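You operate a simulated robot arm through the tools that you are given. There is no shell and no other tool. Be economical: measure what you need, move in short steps, check, and stop when the job is done.

You run a simulated two-armed robot. Do the job below in one go: nothing can be reset, and whatever is moved stays where it is left.

## Task
Queue the 120 min and 60 min cans for Mill 1, 70 min and 140 min for Mill 2.
Fine: each on its mill's step of the rack; the other cans stay. Set down upright: what you pick out.

The check looks at the end state, three seconds after you hand in, the way a careful person would. Anything else that was tipped, shoved, dropped, spilled or broken makes it a failure.

## Robot
Two 6-joint arms with two-finger grippers on one trunk, on a base that drives. Base frame: it is fixed to the floor where the robot stands at the start and does not move with it; the origin is under the middle of the robot, x ahead of it, y to its left, z up; the surface under the hand at the start is at about z = 860. Units: mm, degrees, N and s.
The left shoulder is at the start at [70, 176, 1265], the right one opposite. With the tool pointing down near the work surface each hand reaches from about 460 to 780 mm from the robot's upright axis, wherever it stands, measured 20 degrees to its own side. Places, roughly: Mill 1 step of the rack [700, 200, 1100]; Mill 2 step of the rack [600, 200, 1000]. Payload 2.45 kg a hand.
Tool frame (each hand has its own): the origin (TCP) lies between the finger pads and is the grasp point; the fingertips stand 26 mm ahead of it; z points along the fingers, y is the line along which they close. The gripper opens to 96 mm. The gripper's body begins 69 mm behind the TCP.
Orientation is told as [roll, pitch, yaw] about the base's x, y, z axes, in that order, counted from this pose: with the fingers straight down and closing along the base's y, the tool's x points along the base's -x, its y along +y and its z along -z.

## Interface
- The arms move only by the tool step_arm. It takes "left_deltas", "right_deltas" or both (then of equal length, played together; a hand with none holds still); each is a list of rows, each an object of numbers (a shift or turn left out is 0, a gripper value left out holds the last): "fingers": the closure, from 0 (fully open) to 1 (shut); "tx", "ty", "tz": the shift along the base's x, y, z in units of 40 mm (1.0 is 40 mm); "ax", "ay", "az": the turn, a rotation vector about the base's x, y, z in units of 4 degrees (1.0 is 4 degrees). In form: [{"fingers": .., "tx": .., "ty": .., "tz": .., "ax": .., "ay": .., "az": ..}, ...]. A call has 1 to 20 rows; each row shifts and turns the commanded pose from where the row before left it. A call with a number of a shift or a turn outside -1 to 1 is refused whole. A row lasts 0.2 s, in which the tool goes at most 50 mm and 8.6 degrees; a call with a longer step from one row to the next is refused whole, and so is a gripper value outside its range. Where a pose cannot be reached the arm comes as near as it can. A force on the tool above 40 N (or 10 N above the force at the start of the call, whichever is more), or a blocked arm, ends the call early, and 0.2 s more pass. The fingers move at their own pace and stop on an object; they squeeze with about 32 N. The grip force told is the motor's: it shows also when the fingers shut on nothing. Time passes only in rows, and 0.2 s behind the last, so rows that do not move let the fingers close. The reply holds the time, the measured pose of the TCP, the force on the tool along the base axes, the opening and the grip force, in the units named above and with some noise, with the torque about the TCP (base axes, N m) and any sound that the robot's microphone picked up.
- Cameras (640 x 400 px; columns grow to the right, rows downward): "scene" is now at [133.3, -6.6, 1572.9]; the picture's right is [-0.04, -1.00, 0.00], its down [-0.69, 0.03, -0.72] and it looks along [0.72, -0.03, -0.69] (base axes); focal length 272 px, centre (320, 200). "left" rides on the left gripper at [82, -3, -98] in its tool frame; the picture's right is [0.04, 1.00, 0.00], its down [-0.73, 0.03, -0.68] and it looks along [-0.68, 0.03, 0.73] (tool axes); focal length 256 px, centre (320, 200). "right" rides on the right gripper at [82, 3, -98] in its tool frame; the picture's right is [-0.04, 1.00, 0.00], its down [-0.73, -0.03, -0.68] and it looks along [-0.68, -0.03, 0.73] (tool axes); focal length 256 px, centre (320, 200). There is no depth. A picture from a camera that has moved, and an enlarged one, comes with that camera's place and axes in the base frame and with its lens.
- snapshot(camera): a new picture of that camera. No time passes.
- slide_trunk(by): slides the trunk up (or, below 0, down) by that many mm; the arms and the scene camera ride with it, the base frame stays. It gives what a move gives, with no picture.
- base_move(legs): drives the robot by 1 to 6 legs, each [ahead, left, turn to the left] in mm, mm and degrees, along the robot's own axes; the way and the turn of a leg run together, so that a leg with both is an arc; at most 1500 mm and 180 degrees a leg. The arms and the cameras ride along, it lands a little off, and it stops where it bumps. It gives what a move gives.
- head_to(pan, tilt): turns the head with the scene camera to pan (to the left, within 86 degrees either way) and tilt (down, from -29 to 69), counted from straight ahead of the robot. It gives what a move gives.
- close_up(camera, box): a new picture of the part [left, top, right, bottom] of that camera's present view, enlarged. No time passes.
- close_job(): hands the job in; it is judged then, once.

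Work in short steps. Places have to be worked out from the pictures, the camera data and where the tool is seen: move nearer, look again, correct. Check each grasp and each placing, and mend what went wrong. You have 120 turns and 88 pictures in all, those below and enlarged ones among them. Open the grippers and draw the arms clear of the work before you hand the job in, unless the task says otherwise; then end with one line.

The tools are called after ">>>" as name(argument=value, ...) on one line, values as JSON. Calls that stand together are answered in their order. step_arm: Moves the arms, as the interface text tells. Its arguments: {"type":"object","properties":{"left_deltas":{"type":"array"},"right_deltas":{"type":"array"}},"required":[]} The other tools are called the same way: slide_trunk (by) slides the trunk up or down; base_move (legs) drives the base; head_to (pan, tilt) turns the head that bears the scene camera; snapshot (camera) takes a picture; close_up (camera, box) takes an enlarged picture of a part of a camera's view; close_job () hands the job in.

At the start:

```text
clock: 0.0
left_eef_pos: [538.7, 188.2, 1333.6]
left_orientation: [0.0, 0.0, 0.0]
left_wrist_force: [-0.5, -0.3, -0.6]
left_moment: [0.0, 0.02, -0.04]
left_grip_width: 95.8
left_grasp_force: 0.1
right_eef_pos: [513.0, -292.6, 1269.7]
right_orientation: [0.0, 0.0, -0.1]
right_wrist_force: [0.3, 0.4, 0.9]
right_moment: [0.02, -0.01, -0.01]
right_grip_width: 96.0
right_grasp_force: 0.0
trunk travel left (down, up): [-750.0, 90.0]
robot x, y, heading: [5.2, -0.3, 0.2]
head pan, tilt: [-2.4, 44.0]
```

scene: 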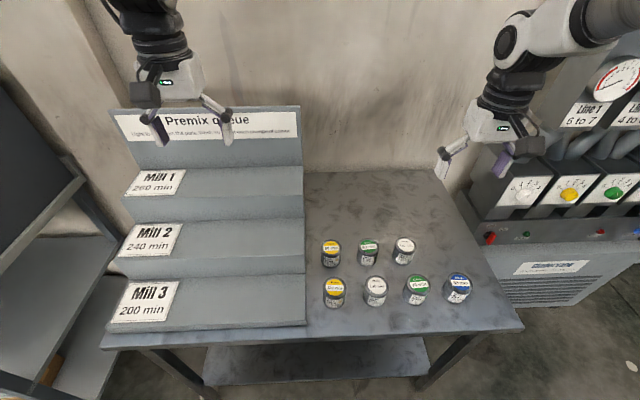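
right: 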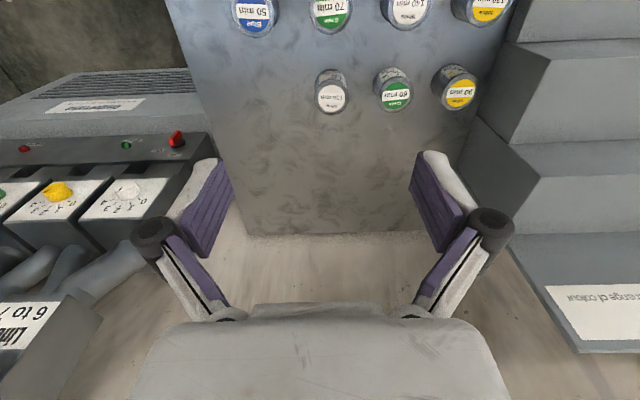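
left: 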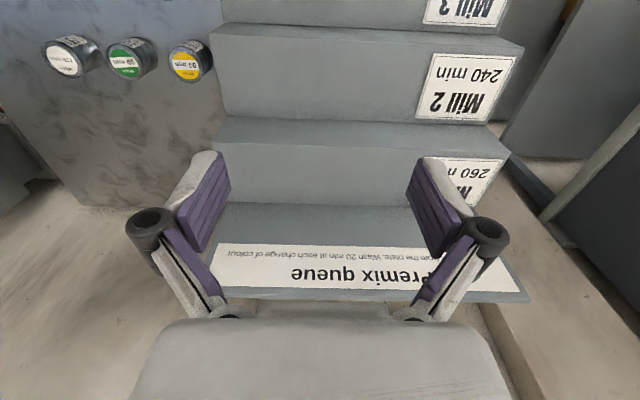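

I start by reading the sign and the can labels up close.

>>> close_up(camera="scene", box=[105, 95, 305, 220])

>>> close_up(camera="scene", box=[310, 225, 480, 315])

>>> close_up(camera="right", box=[220, 0, 520, 130])

>>> close_up(camera="scene", box=[105, 100, 305, 150])

```text
3.20 times, centred on (205, 158) of scene
camera zoom: at [133.3, -6.6, 1572.9], right [-0.04, -1.0, 0.0], down [-0.69, 0.03, -0.72], along [0.72, -0.03, -0.69], focal length 871 px, centre (688, 336)
```

zoom: 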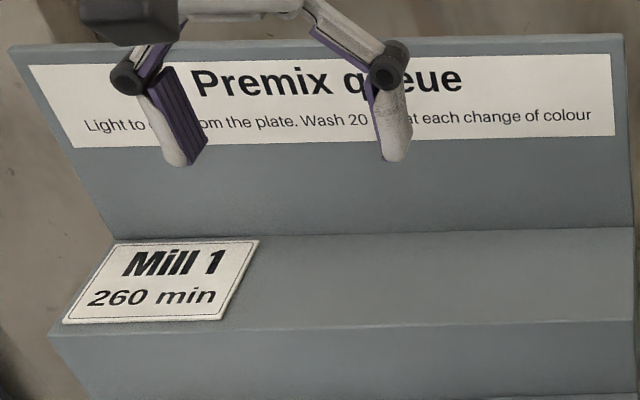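

```text
3.76 times, centred on (395, 270) of scene
camera zoom: at [133.3, -6.6, 1572.9], right [-0.04, -1.0, 0.0], down [-0.69, 0.03, -0.72], along [0.72, -0.03, -0.69], focal length 1024 px, centre (38, -64)
```

zoom: 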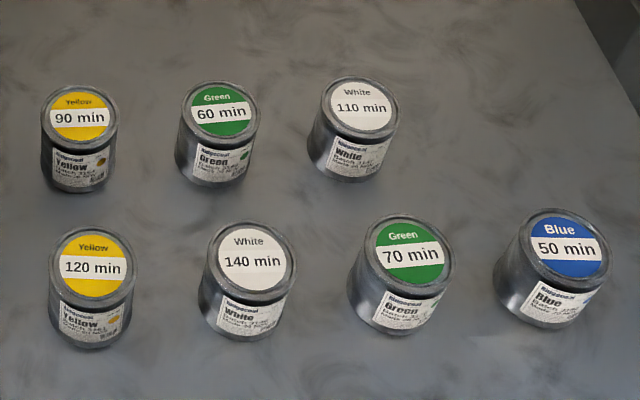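

```text
2.13 times, centred on (370, 65) of right
camera zoom: at [431.7, -289.6, 1367.1], right [0.04, 1.0, 0.0], down [0.73, -0.03, 0.68], along [0.68, -0.03, -0.73], focal length 546 px, centre (213, 488)
```

zoom: 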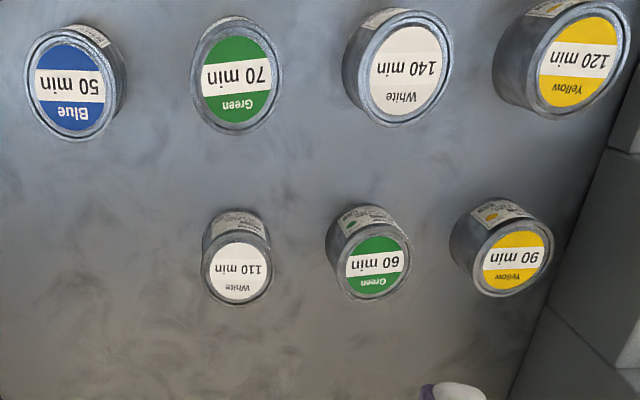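

```text
3.20 times, centred on (205, 125) of scene
camera zoom: at [133.3, -6.6, 1572.9], right [-0.04, -1.0, 0.0], down [-0.69, 0.03, -0.72], along [0.72, -0.03, -0.69], focal length 871 px, centre (688, 440)
```

zoom: 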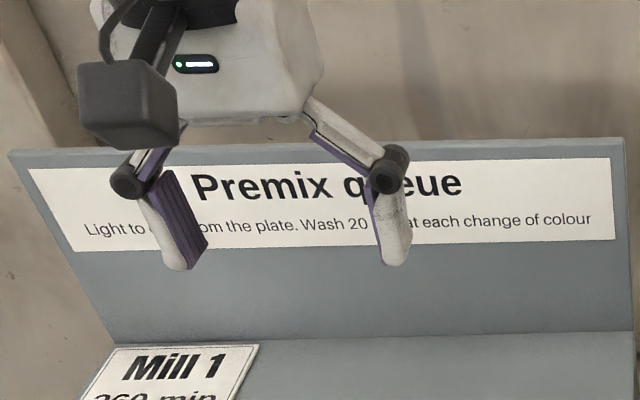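

The note says "light to dark from the plate", so working away from the left-hand plates: Mill 1 gets yellow 120, then green 60; Mill 2 gets white 140, then green 70. Cans are about 62 mm across and about 78 mm tall. I judge the 120 at [480,-58], 60 at [600,-163], 140 at [474,-164] and 70 at [477,-275]. I park the right arm away and bring the left hand high over the 120.

>>> step_arm(left_deltas=[{"tx": -0.2, "ty": -0.88}, {"tx": -0.2, "ty": -0.88}, {"tx": -0.2, "ty": -0.88}, {"tx": -0.2, "ty": -0.88}, {"tx": -0.2, "ty": -0.88}, {"tx": -0.2, "ty": -0.88}, {"tx": -0.27, "ty": -0.87}, {}], right_deltas=[{"tx": -0.7, "ty": -0.7}, {"tx": -0.7, "ty": -0.7}, {"tx": -0.7, "ty": -0.7}, {"tx": -0.7, "ty": -0.7}, {"tx": -0.7, "ty": -0.5}, {"tx": -0.5}, {}, {}])

>>> snapshot(camera="left")

>>> snapshot(camera="scene")

```text
clock: 2.0
left_eef_pos: [546.0, 62.3, 1391.9]
left_orientation: [-3.6, -0.7, 1.5]
left_wrist_force: [-0.3, 1.3, -0.8]
left_moment: [-0.04, 0.01, -0.03]
left_grip_width: 96.1
left_grasp_force: 0.1
left hand out of reach, approached as far as the arm can: row 4, 5, 6, 7
right_eef_pos: [439.5, -414.0, 1237.1]
right_orientation: [0.0, 0.0, 0.0]
right_wrist_force: [-0.3, 0.0, 0.9]
right_moment: [-0.02, 0.0, -0.01]
right_grip_width: 96.1
right_grasp_force: 0.1
right hand out of reach, approached as far as the arm can: row 3, 4, 5, 6
trunk travel left (down, up): [-750.0, 90.0]
robot x, y, heading: [2.4, 0.4, -0.2]
head pan, tilt: [-2.4, 44.0]
stopped in row 8 (left hand): the arm was blocked; the commanded pose is now the measured one
```

```text
80 pictures are left
camera left: at [464.3, 61.8, 1489.0], right [-0.07, 1.0, -0.06], down [0.72, 0.09, 0.69], along [0.69, 0.0, -0.72], focal length 256 px, centre (320, 200)
```

left: 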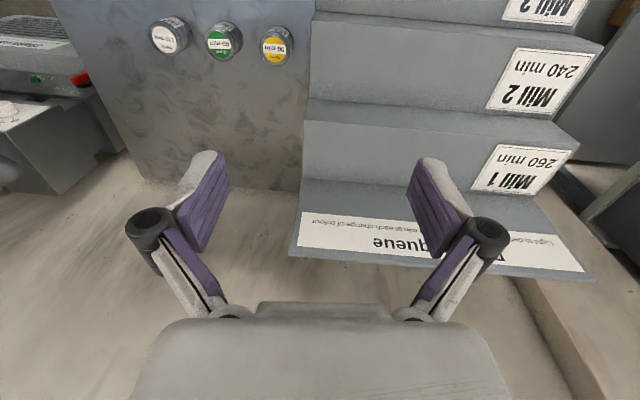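

```text
79 pictures are left
camera scene: at [133.4, -6.1, 1572.9], right [-0.04, -1.0, 0.0], down [-0.69, 0.03, -0.72], along [0.72, -0.03, -0.69], focal length 272 px, centre (320, 200)
```

scene: 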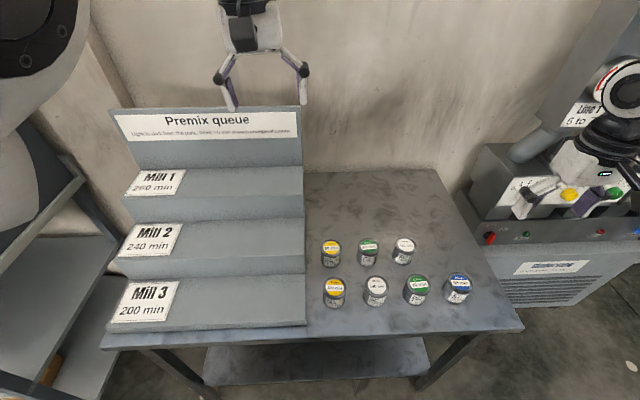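

At this height the hand hits its inner reach limit, so I'll shift the base for picking instead. First both hands go back to easy poses and the trunk goes up.

>>> step_arm(left_deltas=[{"tz": -0.7, "ty": 0.6, "ax": 0.3}, {"tz": -0.7, "ty": 0.6, "ax": 0.3}, {"ty": 0.6, "ax": 0.3, "az": -0.4}, {"ty": 0.7, "ay": 0.17}, {}], right_deltas=[{"ty": 0.9, "tx": 0.3}, {"ty": 0.9, "tx": 0.3}, {"ty": 0.9, "tx": 0.3}, {"ty": 0.6}, {}])

>>> slide_trunk(by=90)

>>> base_move(legs=[[-60, 0, 0], [0, -250, 0]])

>>> snapshot(camera="scene")

```text
clock: 3.2
left_eef_pos: [543.8, 155.9, 1333.3]
left_orientation: [0.4, -0.2, -0.2]
left_wrist_force: [0.1, 0.4, 0.2]
left_moment: [0.04, -0.05, -0.02]
left_grip_width: 96.0
left_grasp_force: 0.0
right_eef_pos: [477.0, -280.4, 1234.7]
right_orientation: [0.1, 0.1, 0.0]
right_wrist_force: [1.2, -0.4, 0.6]
right_moment: [0.05, 0.0, -0.01]
right_grip_width: 95.8
right_grasp_force: 0.1
trunk travel left (down, up): [-750.0, 90.0]
robot x, y, heading: [-2.1, 3.1, 0.2]
head pan, tilt: [-2.4, 44.0]
```

```text
clock: 4.5
left_eef_pos: [544.9, 157.5, 1424.5]
left_orientation: [0.2, -0.2, -0.2]
left_wrist_force: [0.2, 0.2, -1.0]
left_moment: [-0.01, 0.0, 0.0]
left_grip_width: 96.1
left_grasp_force: 0.1
right_eef_pos: [475.4, -280.4, 1324.4]
right_orientation: [0.0, 0.1, 0.0]
right_wrist_force: [0.2, -0.2, 0.1]
right_moment: [0.01, 0.05, 0.0]
right_grip_width: 95.9
right_grasp_force: 0.1
trunk travel left (down, up): [-840.0, 0.0]
robot x, y, heading: [0.5, -1.0, -0.1]
head pan, tilt: [-2.4, 44.0]
```

```text
clock: 6.8
left_eef_pos: [488.0, -81.5, 1423.4]
left_orientation: [0.1, -0.1, -0.6]
left_wrist_force: [0.3, -0.1, -0.2]
left_moment: [-0.05, 0.04, 0.01]
left_grip_width: 96.0
left_grasp_force: 0.0
right_eef_pos: [416.5, -519.1, 1324.9]
right_orientation: [-0.2, 0.1, -0.2]
right_wrist_force: [-0.1, 0.2, 0.4]
right_moment: [0.0, 0.01, 0.01]
right_grip_width: 96.0
right_grasp_force: 0.1
trunk travel left (down, up): [-840.0, 0.0]
robot x, y, heading: [-58.8, -239.5, -0.0]
head pan, tilt: [-2.4, 44.0]
```

```text
78 pictures are left
camera scene: at [76.1, -243.6, 1662.8], right [-0.05, -1.0, 0.0], down [-0.69, 0.03, -0.72], along [0.72, -0.04, -0.69], focal length 272 px, centre (320, 200)
```

scene: 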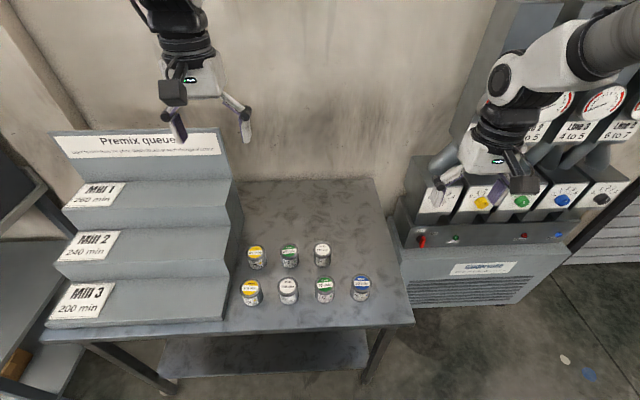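

The left hand is now near x 488, y −82, over the 120. I lower it to about 1060 at y −58 and look, also refining positions from the new scene viewpoint.

>>> step_arm(left_deltas=[{"tz": -1, "ty": 0.2}, {"tz": -1, "ty": 0.2}, {"tz": -1, "ty": 0.18}, {"tz": -1}, {"tz": -1}, {"tz": -1}, {"tz": -1}, {"tz": -1}, {"tz": -1}, {}])

>>> snapshot(camera="left")

>>> close_up(camera="scene", box=[200, 230, 400, 350])

```text
clock: 9.0
left_eef_pos: [487.2, -65.0, 1064.3]
left_orientation: [0.3, -0.3, -0.5]
left_wrist_force: [-0.1, 0.8, 0.0]
left_moment: [-0.04, -0.02, 0.01]
left_grip_width: 96.1
left_grasp_force: 0.0
right_eef_pos: [415.3, -523.2, 1326.0]
right_orientation: [-0.1, 0.1, -0.3]
right_wrist_force: [0.5, -0.6, 0.4]
right_moment: [-0.01, 0.0, 0.01]
right_grip_width: 96.0
right_grasp_force: 0.1
trunk travel left (down, up): [-840.0, 0.0]
robot x, y, heading: [-54.4, -239.8, -0.1]
head pan, tilt: [-2.4, 44.0]
```

```text
77 pictures are left
camera left: at [406.3, -67.9, 1161.9], right [-0.03, 1.0, 0.01], down [0.73, 0.02, 0.68], along [0.68, 0.02, -0.73], focal length 256 px, centre (320, 200)
```

left: 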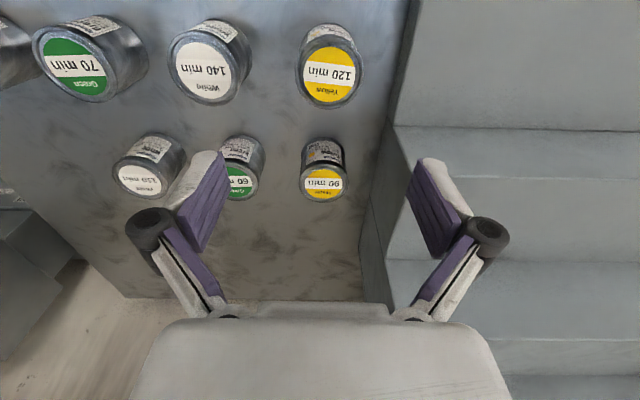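

```text
3.20 times, centred on (300, 290) of scene
camera zoom: at [73.7, -248.0, 1663.0], right [-0.05, -1.0, 0.0], down [-0.69, 0.03, -0.72], along [0.72, -0.03, -0.69], focal length 871 px, centre (384, -88)
```

zoom: 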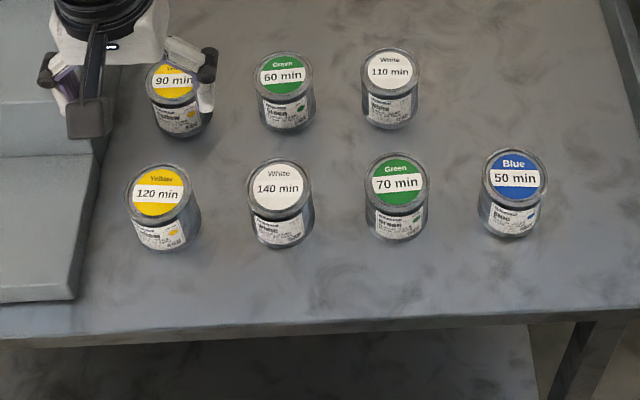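

Both views put the 120 at about [477,−57], lid z about 935, and the rack's side at y about 28. I descend with the fingers slightly narrowed, first to just above the grip height.

>>> step_arm(left_deltas=[{"fingers": 0.08, "tx": -0.25, "ty": 0.2}, {"tz": -0.8}, {"tz": -0.8}, {"tz": -0.8}, {"tz": -0.4}, {}])

>>> snapshot(camera="left")

```text
clock: 10.4
left_eef_pos: [475.4, -55.0, 951.1]
left_orientation: [0.3, -0.2, -0.5]
left_wrist_force: [0.4, 0.5, 0.3]
left_moment: [0.01, 0.0, 0.02]
left_grip_width: 88.5
left_grasp_force: 0.1
right_eef_pos: [415.6, -524.1, 1325.0]
right_orientation: [0.0, 0.1, -0.3]
right_wrist_force: [-0.3, -0.3, -0.3]
right_moment: [-0.02, 0.02, -0.01]
right_grip_width: 95.9
right_grasp_force: 0.0
trunk travel left (down, up): [-840.0, 0.0]
robot x, y, heading: [-56.2, -240.1, -0.7]
head pan, tilt: [-2.4, 44.0]
```

```text
75 pictures are left
camera left: at [394.8, -57.8, 1048.9], right [-0.03, 1.0, 0.0], down [0.73, 0.02, 0.68], along [0.68, 0.02, -0.73], focal length 256 px, centre (320, 200)
```

left: 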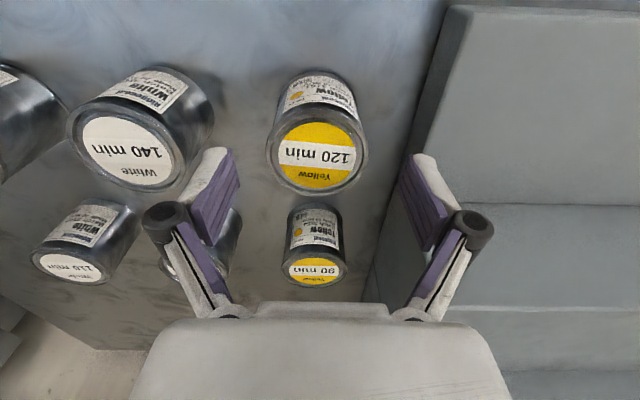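

Triangulating the two hand views gives the lid at z about 920 and x about 480, so the can is about 60 mm tall. I go to TCP z about 897 at x 480 and close.

>>> step_arm(left_deltas=[{"tx": 0.13, "ty": -0.05}, {"tz": -0.7}, {"tz": -0.65}, {}, {"fingers": 1}, {}, {}, {}])

>>> snapshot(camera="left")

```text
clock: 12.2
left_eef_pos: [483.1, -57.3, 898.6]
left_orientation: [0.2, -0.2, -0.5]
left_wrist_force: [-1.3, 0.2, 5.1]
left_moment: [-0.18, 0.1, -0.03]
left_grip_width: 60.5
left_grasp_force: 31.9
right_eef_pos: [415.6, -523.5, 1325.4]
right_orientation: [0.0, 0.1, -0.2]
right_wrist_force: [-0.5, 0.8, 0.8]
right_moment: [0.0, -0.01, -0.02]
right_grip_width: 95.9
right_grasp_force: 0.0
trunk travel left (down, up): [-840.0, 0.0]
robot x, y, heading: [-61.5, -239.8, -0.4]
head pan, tilt: [-2.4, 44.0]
```

```text
74 pictures are left
camera left: at [402.5, -60.0, 994.5], right [-0.03, 1.0, 0.0], down [0.73, 0.02, 0.68], along [0.68, 0.02, -0.73], focal length 256 px, centre (320, 200)
```

left: 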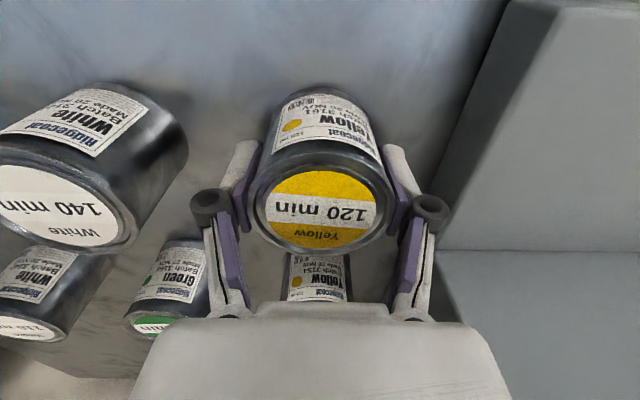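

Gripped at 60.5 mm; the can's bottom is 38 mm below the TCP. I lift straight up and look before driving.

>>> step_arm(left_deltas=[{"tz": 0.5}, {"tz": 1}, {"tz": 1}, {"tz": 1}, {"tz": 1}, {"tz": 1}, {"tz": 1}, {"tz": 1}, {"tz": 1}, {}])

>>> base_move(legs=[[0, 240, 0], [60, 0, 0]])

>>> snapshot(camera="scene")

>>> snapshot(camera="left")

```text
clock: 14.4
left_eef_pos: [482.6, -57.2, 1237.1]
left_orientation: [0.3, -0.1, -0.5]
left_wrist_force: [-0.6, 0.0, -0.2]
left_moment: [-0.01, 0.01, -0.01]
left_grip_width: 0.0
left_grasp_force: 28.1
right_eef_pos: [415.6, -521.7, 1325.9]
right_orientation: [0.0, 0.1, -0.3]
right_wrist_force: [-0.4, -0.2, 1.1]
right_moment: [0.02, 0.02, 0.01]
right_grip_width: 95.6
right_grasp_force: 0.2
trunk travel left (down, up): [-840.0, 0.0]
robot x, y, heading: [-57.7, -236.5, -0.3]
head pan, tilt: [-2.4, 44.0]
```

```text
clock: 16.7
left_eef_pos: [535.1, 178.0, 1241.4]
left_orientation: [0.3, -0.7, -0.7]
left_wrist_force: [-1.1, 0.8, 1.5]
left_moment: [0.0, -0.09, 0.03]
left_grip_width: 0.0
left_grasp_force: 28.3
right_eef_pos: [466.3, -287.6, 1328.3]
right_orientation: [0.1, -0.4, -0.6]
right_wrist_force: [-1.3, -0.2, 1.1]
right_moment: [0.02, -0.1, -0.01]
right_grip_width: 96.1
right_grasp_force: 0.0
trunk travel left (down, up): [-840.0, 0.0]
robot x, y, heading: [2.5, 1.0, -0.6]
head pan, tilt: [-2.4, 44.0]
```

```text
73 pictures are left
camera scene: at [123.1, -12.2, 1664.1], right [-0.05, -1.0, 0.0], down [-0.69, 0.04, -0.73], along [0.72, -0.04, -0.69], focal length 272 px, centre (320, 200)
```

scene: 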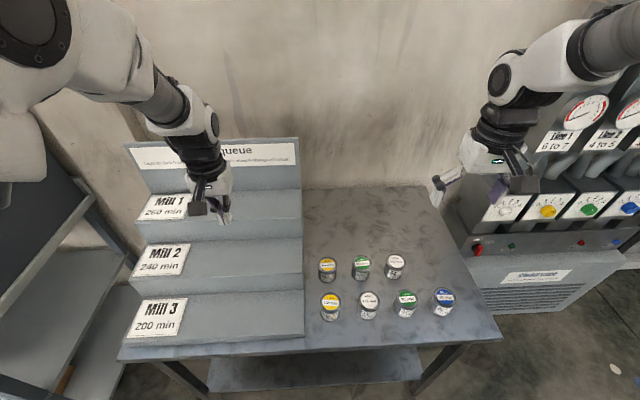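

```text
72 pictures are left
camera left: at [453.2, 175.0, 1337.6], right [-0.03, 1.0, 0.01], down [0.73, 0.02, 0.69], along [0.69, 0.02, -0.73], focal length 256 px, centre (320, 200)
```

left: 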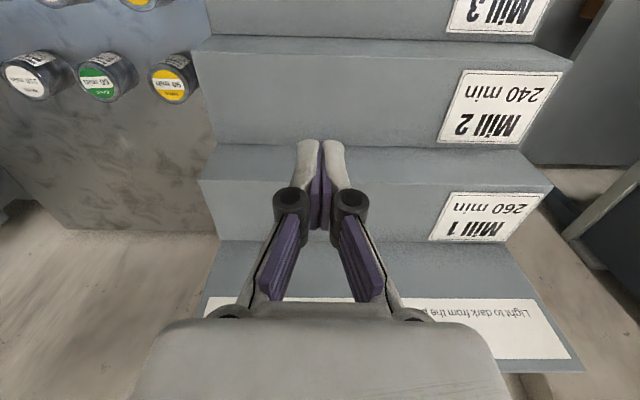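

The fingers are shut on nothing: the can slipped out on lifting. It seems to be still standing; I take a closer look at it.

>>> close_up(camera="scene", box=[300, 245, 460, 325])

>>> close_up(camera="scene", box=[310, 285, 350, 325])

```text
4.00 times, centred on (380, 285) of scene
camera zoom: at [123.1, -12.2, 1664.1], right [-0.05, -1.0, 0.0], down [-0.69, 0.04, -0.73], along [0.72, -0.04, -0.69], focal length 1088 px, centre (80, -140)
```

zoom: 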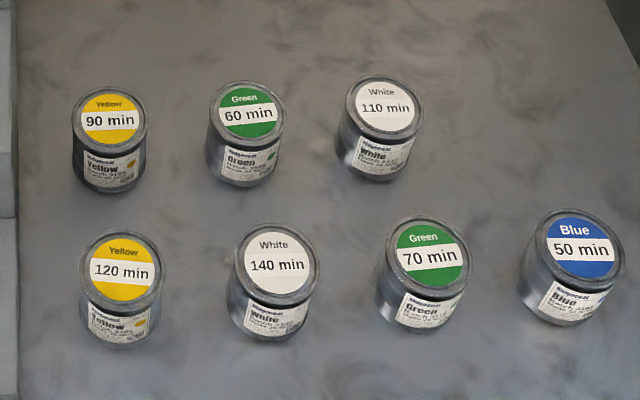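

```text
10.00 times, centred on (330, 305) of scene
camera zoom: at [123.1, -12.2, 1664.1], right [-0.05, -1.0, 0.0], down [-0.69, 0.04, -0.73], along [0.72, -0.04, -0.69], focal length 2721 px, centre (220, -850)
```

zoom: 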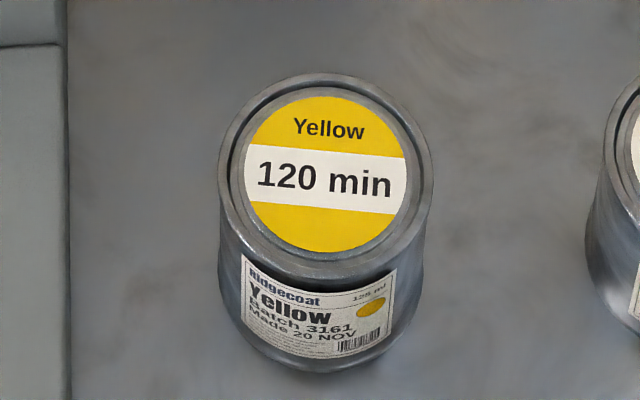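

The 120 stands upright at nearly its original spot. I drive back, and will re-grip a bit lower and lift gently, checking after a few mm.

>>> base_move(legs=[[-60, 0, 0], [0, -240, 0.5]])

>>> step_arm(left_deltas=[{"fingers": 0.08}, {"tz": -1}, {"tz": -1}, {"tz": -1}, {"tz": -1}, {"tz": -1}, {"tz": -1}, {"tz": -0.8}, {}])

>>> snapshot(camera="left")

```text
clock: 19.1
left_eef_pos: [482.8, -57.6, 1235.9]
left_orientation: [0.1, -0.1, -0.1]
left_wrist_force: [0.4, 0.7, -0.1]
left_moment: [-0.02, 0.0, 0.01]
left_grip_width: 0.0
left_grasp_force: 28.7
right_eef_pos: [420.0, -524.1, 1325.4]
right_orientation: [-0.3, 0.1, 0.2]
right_wrist_force: [0.9, -0.1, 0.1]
right_moment: [-0.01, -0.01, 0.0]
right_grip_width: 96.1
right_grasp_force: 0.1
trunk travel left (down, up): [-840.0, 0.0]
robot x, y, heading: [-57.8, -245.2, 0.1]
head pan, tilt: [-2.4, 44.0]
```

```text
clock: 21.1
left_eef_pos: [482.5, -60.4, 964.2]
left_orientation: [0.2, -0.2, -0.1]
left_wrist_force: [0.0, -0.2, 0.1]
left_moment: [-0.01, 0.03, -0.03]
left_grip_width: 88.2
left_grasp_force: 0.1
right_eef_pos: [419.3, -527.5, 1325.6]
right_orientation: [0.0, 0.1, 0.3]
right_wrist_force: [0.5, 0.1, -0.6]
right_moment: [0.01, 0.02, -0.02]
right_grip_width: 96.0
right_grasp_force: 0.1
trunk travel left (down, up): [-840.0, 0.0]
robot x, y, heading: [-55.1, -249.0, 0.0]
head pan, tilt: [-2.4, 44.0]
```

```text
69 pictures are left
camera left: at [401.0, -65.2, 1060.6], right [-0.04, 1.0, 0.0], down [0.73, 0.03, 0.68], along [0.68, 0.03, -0.73], focal length 256 px, centre (320, 200)
```

left: 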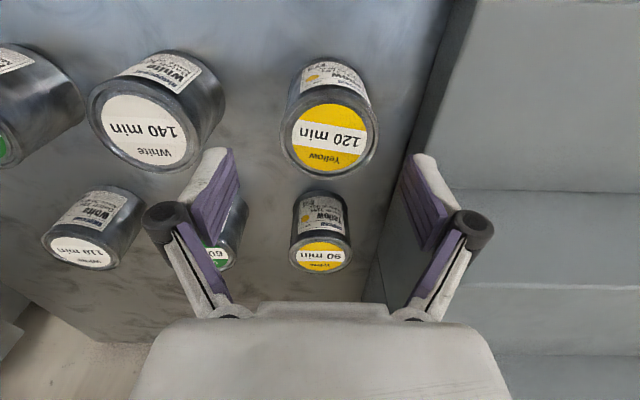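

Lid centre comes out at about [480,−56]. I nudge +4 in y, descend to z 892, close, then lift only 12 mm slowly.

>>> step_arm(left_deltas=[{"tx": -0.05, "ty": 0.1, "tz": -0.6}, {"tz": -0.6}, {"tz": -0.6}, {}, {"fingers": 1}, {}, {}, {}, {"tz": 0.1}, {"tz": 0.1}, {"tz": 0.1}, {}])

>>> snapshot(camera="left")

```text
clock: 23.7
left_eef_pos: [480.1, -55.7, 905.1]
left_orientation: [0.3, -0.2, -0.1]
left_wrist_force: [-0.2, 0.5, -1.7]
left_moment: [0.0, 0.02, 0.02]
left_grip_width: 60.5
left_grasp_force: 32.0
right_eef_pos: [419.9, -525.8, 1325.1]
right_orientation: [-0.1, 0.1, 0.2]
right_wrist_force: [0.6, 1.2, 0.1]
right_moment: [-0.03, 0.0, -0.02]
right_grip_width: 95.7
right_grasp_force: 0.1
trunk travel left (down, up): [-840.0, 0.0]
robot x, y, heading: [-59.2, -245.2, 0.3]
head pan, tilt: [-2.4, 44.0]
```

```text
68 pictures are left
camera left: at [399.8, -59.6, 1002.0], right [-0.04, 1.0, 0.0], down [0.73, 0.03, 0.68], along [0.68, 0.03, -0.73], focal length 256 px, centre (320, 200)
```

left: 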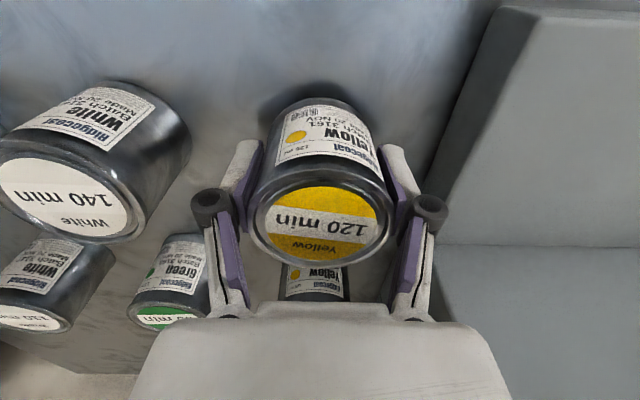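

The wrist reads −1.7 N, so the can (about 0.17 kg) now hangs in the grip. I continue gently upward at 50 mm/s.

>>> step_arm(left_deltas=[{"tz": 0.15}, {"tz": 0.25}, {"tz": 0.25}, {"tz": 0.25}, {"tz": 0.25}, {"tz": 0.25}, {"tz": 0.25}, {"tz": 0.25}, {"tz": 0.25}, {"tz": 0.25}, {"tz": 0.15}, {}])

>>> snapshot(camera="left")

```text
clock: 26.3
left_eef_pos: [479.5, -55.3, 1006.8]
left_orientation: [0.2, -0.2, -0.1]
left_wrist_force: [0.4, 0.1, -2.4]
left_moment: [0.0, 0.01, -0.01]
left_grip_width: 60.6
left_grasp_force: 32.1
right_eef_pos: [419.8, -526.5, 1326.0]
right_orientation: [0.1, 0.2, 0.2]
right_wrist_force: [0.1, 0.1, 0.2]
right_moment: [-0.03, -0.03, -0.02]
right_grip_width: 96.2
right_grasp_force: 0.1
trunk travel left (down, up): [-840.0, 0.0]
robot x, y, heading: [-56.1, -246.7, 0.1]
head pan, tilt: [-2.4, 44.0]
```

```text
67 pictures are left
camera left: at [398.9, -59.5, 1103.5], right [-0.04, 1.0, 0.0], down [0.73, 0.03, 0.68], along [0.68, 0.03, -0.73], focal length 256 px, centre (320, 200)
```

left: 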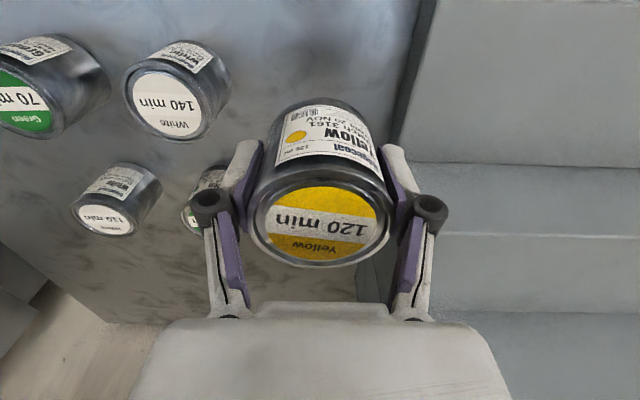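

The grip holds without slipping. Before driving high, I lower the can to just above the table and test that a small base shift doesn't shake it loose.

>>> step_arm(left_deltas=[{"tz": -0.3}, {"tz": -0.5}, {"tz": -0.5}, {"tz": -0.5}, {"tz": -0.4}, {"tz": -0.2}, {}])

>>> base_move(legs=[[0, 30, 0]])

>>> snapshot(camera="left")

```text
clock: 27.9
left_eef_pos: [478.9, -55.8, 911.7]
left_orientation: [0.2, -0.2, -0.1]
left_wrist_force: [-0.2, -0.3, -2.4]
left_moment: [-0.04, 0.0, 0.02]
left_grip_width: 60.0
left_grasp_force: 32.0
right_eef_pos: [419.6, -526.3, 1326.9]
right_orientation: [0.0, 0.2, 0.2]
right_wrist_force: [-0.1, 0.6, -0.2]
right_moment: [-0.01, -0.02, -0.03]
right_grip_width: 95.9
right_grasp_force: 0.1
trunk travel left (down, up): [-840.0, 0.0]
robot x, y, heading: [-57.9, -247.9, 0.4]
head pan, tilt: [-2.4, 44.0]
```

```text
clock: 28.9
left_eef_pos: [478.9, -26.4, 909.8]
left_orientation: [0.2, 0.1, -0.1]
left_wrist_force: [0.5, 0.2, -2.5]
left_moment: [-0.02, -0.01, -0.01]
left_grip_width: 60.1
left_grasp_force: 32.0
right_eef_pos: [419.3, -492.9, 1325.7]
right_orientation: [-0.2, 0.1, 0.1]
right_wrist_force: [-0.2, 0.3, -0.2]
right_moment: [-0.05, 0.01, 0.01]
right_grip_width: 95.9
right_grasp_force: 0.0
trunk travel left (down, up): [-840.0, 0.0]
robot x, y, heading: [-56.5, -215.2, -0.2]
head pan, tilt: [-2.4, 44.0]
stopped in leg 1: the force on the tool passed its limit at 70 N (the readings are from after the stop); the commanded pose is now the measured one
```

```text
66 pictures are left
camera left: at [398.2, -29.9, 1007.4], right [-0.04, 1.0, 0.0], down [0.73, 0.03, 0.68], along [0.68, 0.03, -0.73], focal length 256 px, centre (320, 200)
```

left: 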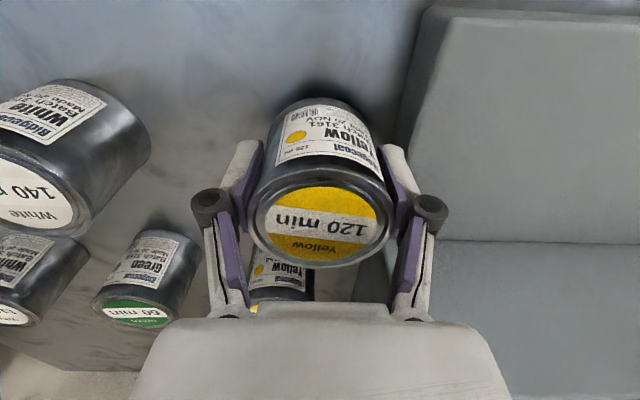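

The outer finger knuckle bumped the rack's side; the can stayed held. I back off 16 mm toward −y, then lift gently to about 1230.

>>> step_arm(left_deltas=[{"ty": -0.2}, {"ty": -0.2}, {"tz": 0.15}, {"tz": 0.3}, {"tz": 0.4}, {"tz": 0.5}, {"tz": 0.5}, {"tz": 0.5}, {"tz": 0.5}, {"tz": 0.5}, {"tz": 0.5}, {"tz": 0.5}, {"tz": 0.5}, {"tz": 0.5}, {"tz": 0.5}, {"tz": 0.5}, {"tz": 0.5}, {"tz": 0.5}, {"tz": 0.3}, {}])

>>> snapshot(camera="scene")

```text
clock: 33.1
left_eef_pos: [480.3, -45.9, 1217.2]
left_orientation: [0.4, -0.1, 0.0]
left_wrist_force: [0.2, -0.1, -2.1]
left_moment: [0.02, -0.03, 0.02]
left_grip_width: 60.0
left_grasp_force: 32.1
right_eef_pos: [418.1, -498.0, 1325.3]
right_orientation: [0.0, 0.1, 0.2]
right_wrist_force: [-0.4, 0.7, -0.7]
right_moment: [-0.03, -0.02, 0.0]
right_grip_width: 96.1
right_grasp_force: 0.0
trunk travel left (down, up): [-840.0, 0.0]
robot x, y, heading: [-57.2, -219.1, -0.2]
head pan, tilt: [-2.4, 44.0]
```

```text
65 pictures are left
camera scene: at [76.6, -223.5, 1662.8], right [-0.04, -1.0, 0.0], down [-0.69, 0.03, -0.72], along [0.72, -0.03, -0.69], focal length 272 px, centre (320, 200)
```

scene: 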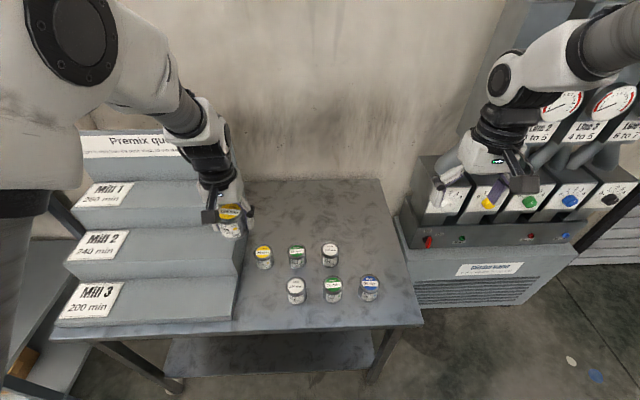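

Holding well and the rack looks undisturbed. I drive the base back to its home place with the can high.

>>> base_move(legs=[[0, 220, 0], [57, 0, 0]])

>>> snapshot(camera="left")

>>> snapshot(camera="scene")

```text
clock: 35.5
left_eef_pos: [528.5, 183.9, 1223.4]
left_orientation: [0.4, -0.6, -0.2]
left_wrist_force: [-0.6, -1.2, -2.2]
left_moment: [0.03, -0.14, -0.02]
left_grip_width: 60.3
left_grasp_force: 32.0
right_eef_pos: [465.1, -267.8, 1329.7]
right_orientation: [0.0, -0.4, -0.1]
right_wrist_force: [-1.7, -0.3, 0.1]
right_moment: [0.03, -0.1, -0.02]
right_grip_width: 96.1
right_grasp_force: 0.0
trunk travel left (down, up): [-840.0, 0.0]
robot x, y, heading: [-1.4, 15.5, -0.5]
head pan, tilt: [-2.4, 44.0]
```

```text
64 pictures are left
camera left: at [446.6, 180.0, 1319.1], right [-0.04, 1.0, 0.01], down [0.73, 0.02, 0.69], along [0.69, 0.03, -0.73], focal length 256 px, centre (320, 200)
```

left: 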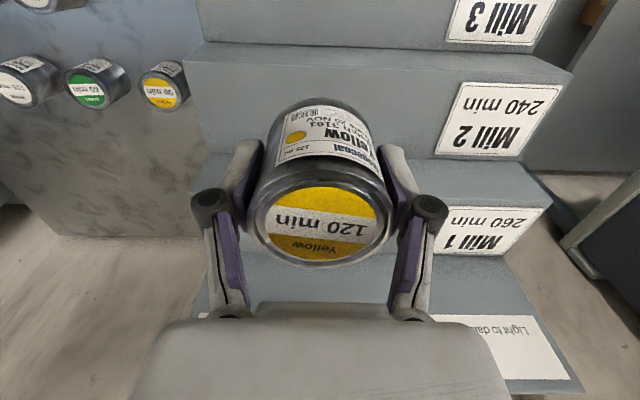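

```text
63 pictures are left
camera scene: at [120.1, 6.4, 1664.1], right [-0.04, -1.0, 0.0], down [-0.69, 0.03, -0.73], along [0.72, -0.03, -0.69], focal length 272 px, centre (320, 200)
```

scene: 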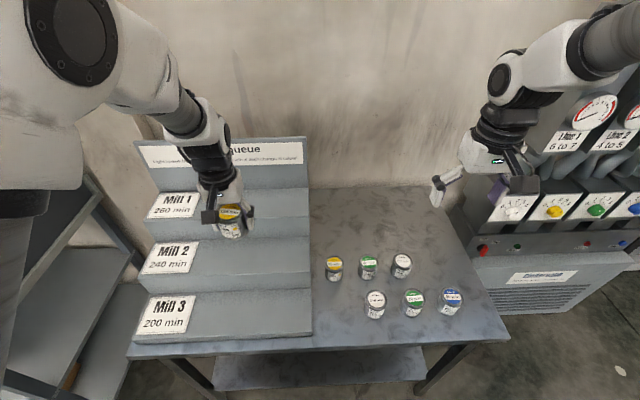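

Geometry checks: the Mill 1 tread spans x about 645–770 at z about 1100, with the plate's right edge at y about 350. I move over [705,285] at the current height.

>>> step_arm(left_deltas=[{"tx": 0.3, "ty": 0.2}, {"tx": 0.5, "ty": 0.3}, {"tx": 0.5, "ty": 0.3}, {"tx": 0.5, "ty": 0.3}, {"tx": 0.5, "ty": 0.3}, {"tx": 0.5, "ty": 0.3}, {"tx": 0.5, "ty": 0.3}, {"tx": 0.5, "ty": 0.3}, {"tx": 0.4, "ty": 0.23}, {"tx": 0.2}, {}, {}])

>>> snapshot(camera="left")

>>> close_up(camera="scene", box=[120, 120, 320, 245])

```text
clock: 38.0
left_eef_pos: [713.6, 286.9, 1217.8]
left_orientation: [0.3, -0.2, -0.2]
left_wrist_force: [0.8, -0.7, -2.1]
left_moment: [-0.01, -0.01, -0.03]
left_grip_width: 60.4
left_grasp_force: 31.9
right_eef_pos: [474.4, -263.8, 1325.3]
right_orientation: [-0.1, 0.0, 0.0]
right_wrist_force: [-0.7, 0.5, 0.0]
right_moment: [-0.01, 0.01, -0.04]
right_grip_width: 95.8
right_grasp_force: 0.0
trunk travel left (down, up): [-840.0, 0.0]
robot x, y, heading: [-3.0, 13.5, 0.1]
head pan, tilt: [-2.4, 44.0]
```

```text
62 pictures are left
camera left: at [631.9, 284.1, 1314.2], right [-0.04, 1.0, 0.0], down [0.73, 0.02, 0.68], along [0.68, 0.03, -0.73], focal length 256 px, centre (320, 200)
```

left: 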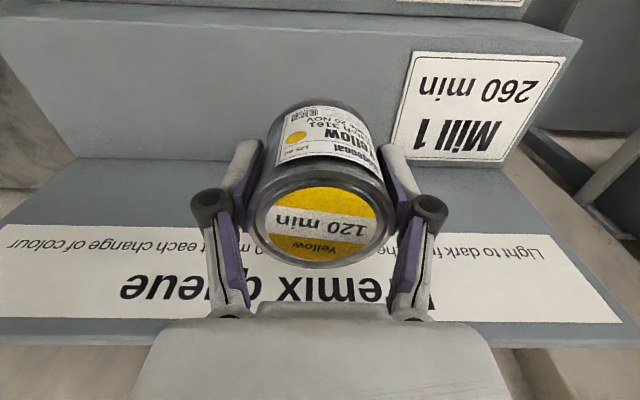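

```text
3.20 times, centred on (220, 182) of scene
camera zoom: at [133.2, 9.4, 1662.9], right [-0.04, -1.0, 0.0], down [-0.69, 0.03, -0.72], along [0.72, -0.03, -0.69], focal length 871 px, centre (640, 256)
```

zoom: 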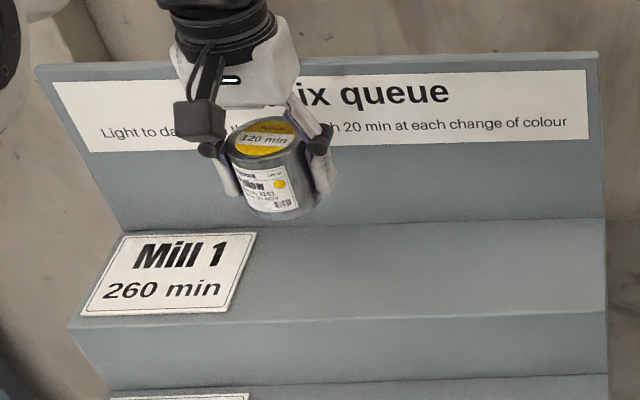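

The can hangs centrally over the tread (x 653–775), just right of the plate. I descend about 72 mm, then creep down till touch.

>>> step_arm(left_deltas=[{"tz": -0.4}, {"tz": -0.5}, {"tz": -0.5}, {"tz": -0.4}, {}, {"tz": -0.08}, {"tz": -0.08}, {"tz": -0.08}, {}])

>>> snapshot(camera="left")

>>> close_up(camera="scene", box=[120, 120, 320, 245])

```text
clock: 40.0
left_eef_pos: [712.1, 287.7, 1136.5]
left_orientation: [0.3, -0.2, -0.2]
left_wrist_force: [0.3, -0.2, -1.5]
left_moment: [0.02, 0.04, 0.01]
left_grip_width: 60.3
left_grasp_force: 32.0
right_eef_pos: [476.1, -263.2, 1325.0]
right_orientation: [-0.2, 0.0, 0.1]
right_wrist_force: [-0.2, 0.2, 0.0]
right_moment: [0.01, 0.02, 0.02]
right_grip_width: 96.2
right_grasp_force: 0.0
trunk travel left (down, up): [-840.0, 0.0]
robot x, y, heading: [-1.0, 15.1, -0.2]
head pan, tilt: [-2.4, 44.0]
```

```text
60 pictures are left
camera left: at [632.2, 283.8, 1233.2], right [-0.04, 1.0, 0.0], down [0.73, 0.02, 0.68], along [0.68, 0.03, -0.73], focal length 256 px, centre (320, 200)
```

left: 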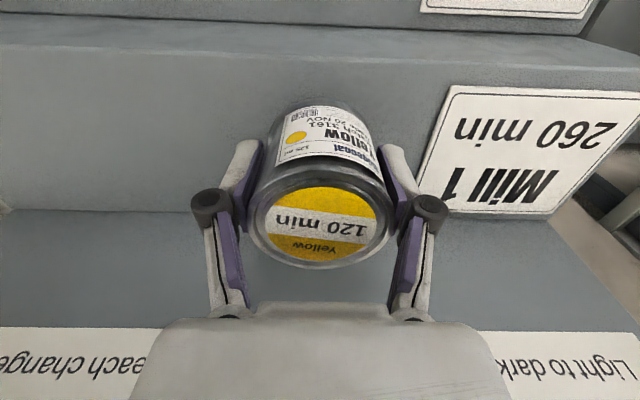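

```text
3.20 times, centred on (220, 182) of scene
camera zoom: at [133.3, 9.2, 1662.9], right [-0.04, -1.0, 0.0], down [-0.69, 0.03, -0.72], along [0.72, -0.03, -0.69], focal length 871 px, centre (640, 256)
```

zoom: 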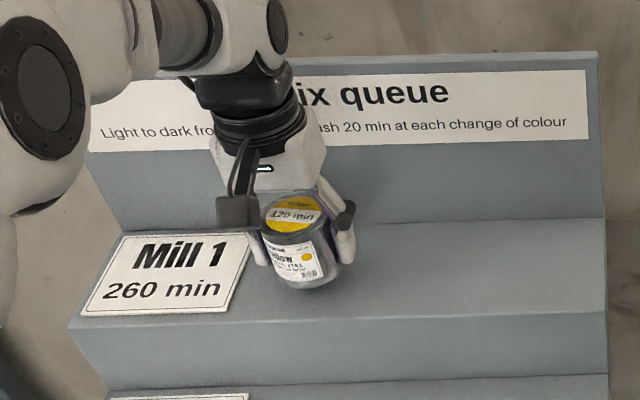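

Still hanging (−1.5 N), close to the tread. I creep down further.

>>> step_arm(left_deltas=[{"tz": -0.05}, {"tz": -0.05}, {"tz": -0.05}, {}])

```text
clock: 41.0
left_eef_pos: [714.0, 287.3, 1129.9]
left_orientation: [0.4, 0.0, -0.2]
left_wrist_force: [-0.1, 0.1, -2.8]
left_moment: [0.02, -0.01, 0.01]
left_grip_width: 60.2
left_grasp_force: 31.8
right_eef_pos: [475.4, -263.5, 1326.2]
right_orientation: [-0.1, 0.0, 0.1]
right_wrist_force: [-0.5, -0.1, 0.1]
right_moment: [0.02, -0.01, 0.02]
right_grip_width: 96.0
right_grasp_force: 0.1
trunk travel left (down, up): [-840.0, 0.0]
robot x, y, heading: [0.5, 16.1, -0.0]
head pan, tilt: [-2.4, 44.0]
```

Not touching yet; more creeping.

>>> step_arm(left_deltas=[{"tz": -0.05}, {"tz": -0.05}, {"tz": -0.05}, {}])

>>> close_up(camera="scene", box=[180, 160, 260, 230])

```text
clock: 42.0
left_eef_pos: [713.7, 287.5, 1123.3]
left_orientation: [0.3, -0.1, -0.2]
left_wrist_force: [0.3, 0.9, -1.7]
left_moment: [0.03, -0.02, 0.02]
left_grip_width: 60.3
left_grasp_force: 32.2
right_eef_pos: [473.3, -264.6, 1325.3]
right_orientation: [-0.1, 0.0, 0.0]
right_wrist_force: [0.4, -0.1, 0.0]
right_moment: [0.01, 0.01, -0.04]
right_grip_width: 96.4
right_grasp_force: 0.1
trunk travel left (down, up): [-840.0, 0.0]
robot x, y, heading: [0.0, 13.3, 0.0]
head pan, tilt: [-2.4, 44.0]
```

```text
5.71 times, centred on (220, 195) of scene
camera zoom: at [133.5, 9.2, 1662.8], right [-0.04, -1.0, 0.0], down [-0.69, 0.03, -0.72], along [0.72, -0.03, -0.69], focal length 1555 px, centre (891, 229)
```

zoom: 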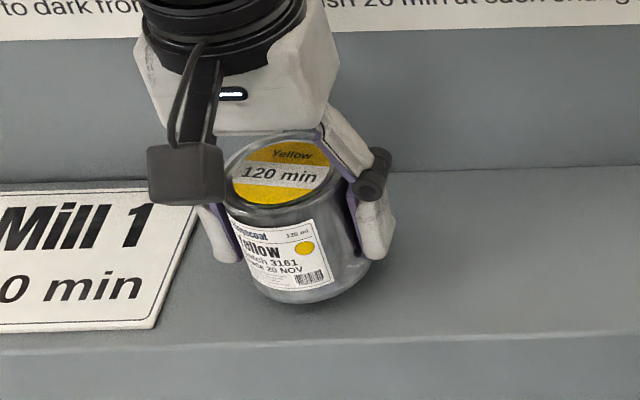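

The can's bottom looks to be within a few mm of the tread. Continuing to creep.

>>> step_arm(left_deltas=[{"tz": -0.05}, {"tz": -0.05}, {"tz": -0.05}, {}])

```text
clock: 43.0
left_eef_pos: [715.4, 286.4, 1118.0]
left_orientation: [0.2, -0.1, -0.2]
left_wrist_force: [-0.3, -0.4, -2.0]
left_moment: [0.0, -0.01, 0.01]
left_grip_width: 60.4
left_grasp_force: 31.7
right_eef_pos: [475.0, -264.9, 1326.0]
right_orientation: [-0.1, 0.1, 0.0]
right_wrist_force: [-0.1, 0.1, -0.5]
right_moment: [0.0, -0.01, 0.01]
right_grip_width: 96.0
right_grasp_force: 0.1
trunk travel left (down, up): [-840.0, 0.0]
robot x, y, heading: [-0.6, 13.1, -0.3]
head pan, tilt: [-2.4, 44.0]
```

>>> step_arm(left_deltas=[{"tz": -0.05}, {"tz": -0.05}, {"tz": -0.05}, {}])

>>> close_up(camera="scene", box=[180, 160, 260, 230])

>>> snapshot(camera="left")

```text
clock: 44.0
left_eef_pos: [713.7, 284.7, 1111.2]
left_orientation: [0.4, -0.1, -0.2]
left_wrist_force: [0.5, -0.3, -2.8]
left_moment: [0.01, -0.01, 0.0]
left_grip_width: 60.6
left_grasp_force: 31.8
right_eef_pos: [476.3, -264.2, 1325.3]
right_orientation: [-0.1, 0.1, -0.1]
right_wrist_force: [-0.1, -0.7, -0.8]
right_moment: [-0.02, -0.01, 0.01]
right_grip_width: 96.1
right_grasp_force: 0.0
trunk travel left (down, up): [-840.0, 0.0]
robot x, y, heading: [-2.9, 15.2, -0.0]
head pan, tilt: [-2.4, 44.0]
```

```text
5.71 times, centred on (220, 195) of scene
camera zoom: at [133.5, 9.1, 1662.8], right [-0.04, -1.0, 0.0], down [-0.69, 0.03, -0.72], along [0.72, -0.03, -0.69], focal length 1555 px, centre (891, 229)
```

zoom: 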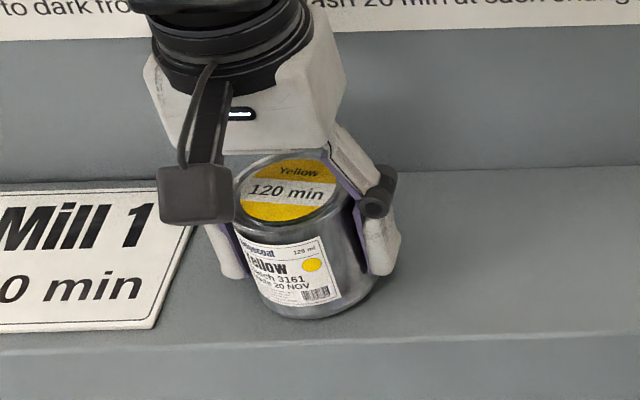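

```text
56 pictures are left
camera left: at [633.2, 282.7, 1208.6], right [-0.04, 1.0, 0.0], down [0.73, 0.02, 0.68], along [0.68, 0.03, -0.73], focal length 256 px, centre (320, 200)
```

left: 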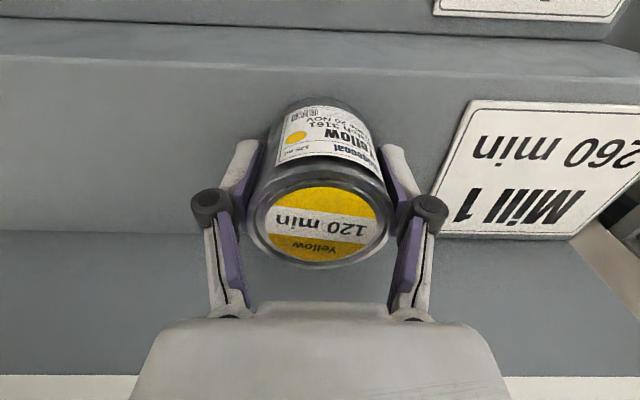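

Combining views, the tread is lower than stated (z roughly 1075, front edge x about 670). I shift +12 mm in x and continue creeping.

>>> step_arm(left_deltas=[{"tx": 0.15}, {"tx": 0.15}, {"tz": -0.05}, {"tz": -0.05}, {"tz": -0.05}, {}])

>>> step_arm(left_deltas=[{"tz": -0.05}, {"tz": -0.05}, {}])

>>> close_up(camera="scene", box=[180, 160, 260, 230])

```text
clock: 45.5
left_eef_pos: [725.6, 287.6, 1107.8]
left_orientation: [0.3, -0.5, -0.2]
left_wrist_force: [4.6, 2.9, 15.7]
left_moment: [0.24, 0.25, -0.09]
left_grip_width: 60.6
left_grasp_force: 32.0
right_eef_pos: [474.4, -263.8, 1326.3]
right_orientation: [0.0, -0.1, -0.1]
right_wrist_force: [0.0, -0.1, 0.0]
right_moment: [-0.02, -0.01, 0.04]
right_grip_width: 95.9
right_grasp_force: 0.2
trunk travel left (down, up): [-840.0, 0.0]
robot x, y, heading: [0.7, 13.8, -0.1]
head pan, tilt: [-2.4, 44.0]
```

```text
clock: 46.2
left_eef_pos: [724.8, 288.2, 1105.0]
left_orientation: [0.3, -0.3, -0.2]
left_wrist_force: [4.9, 5.9, 21.4]
left_moment: [0.18, -0.17, 0.03]
left_grip_width: 60.5
left_grasp_force: 31.9
right_eef_pos: [472.3, -264.6, 1327.2]
right_orientation: [-0.2, -0.1, 0.1]
right_wrist_force: [-1.0, 0.2, -0.3]
right_moment: [0.03, -0.01, 0.0]
right_grip_width: 96.0
right_grasp_force: 0.1
trunk travel left (down, up): [-840.0, 0.0]
robot x, y, heading: [1.3, 19.8, 0.1]
head pan, tilt: [-2.4, 44.0]
```

```text
5.71 times, centred on (220, 195) of scene
camera zoom: at [130.0, 8.9, 1663.2], right [-0.04, -1.0, 0.0], down [-0.69, 0.03, -0.72], along [0.72, -0.03, -0.69], focal length 1555 px, centre (891, 229)
```

zoom: 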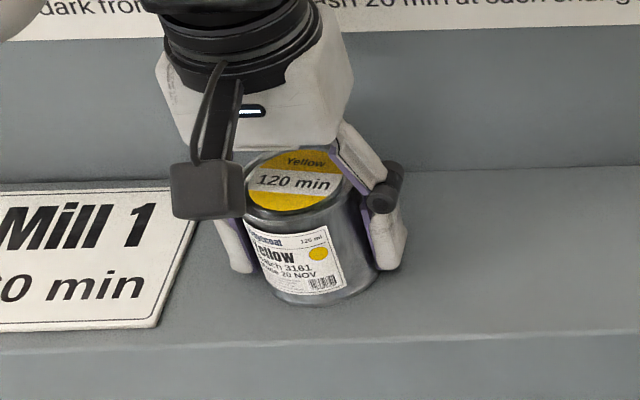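

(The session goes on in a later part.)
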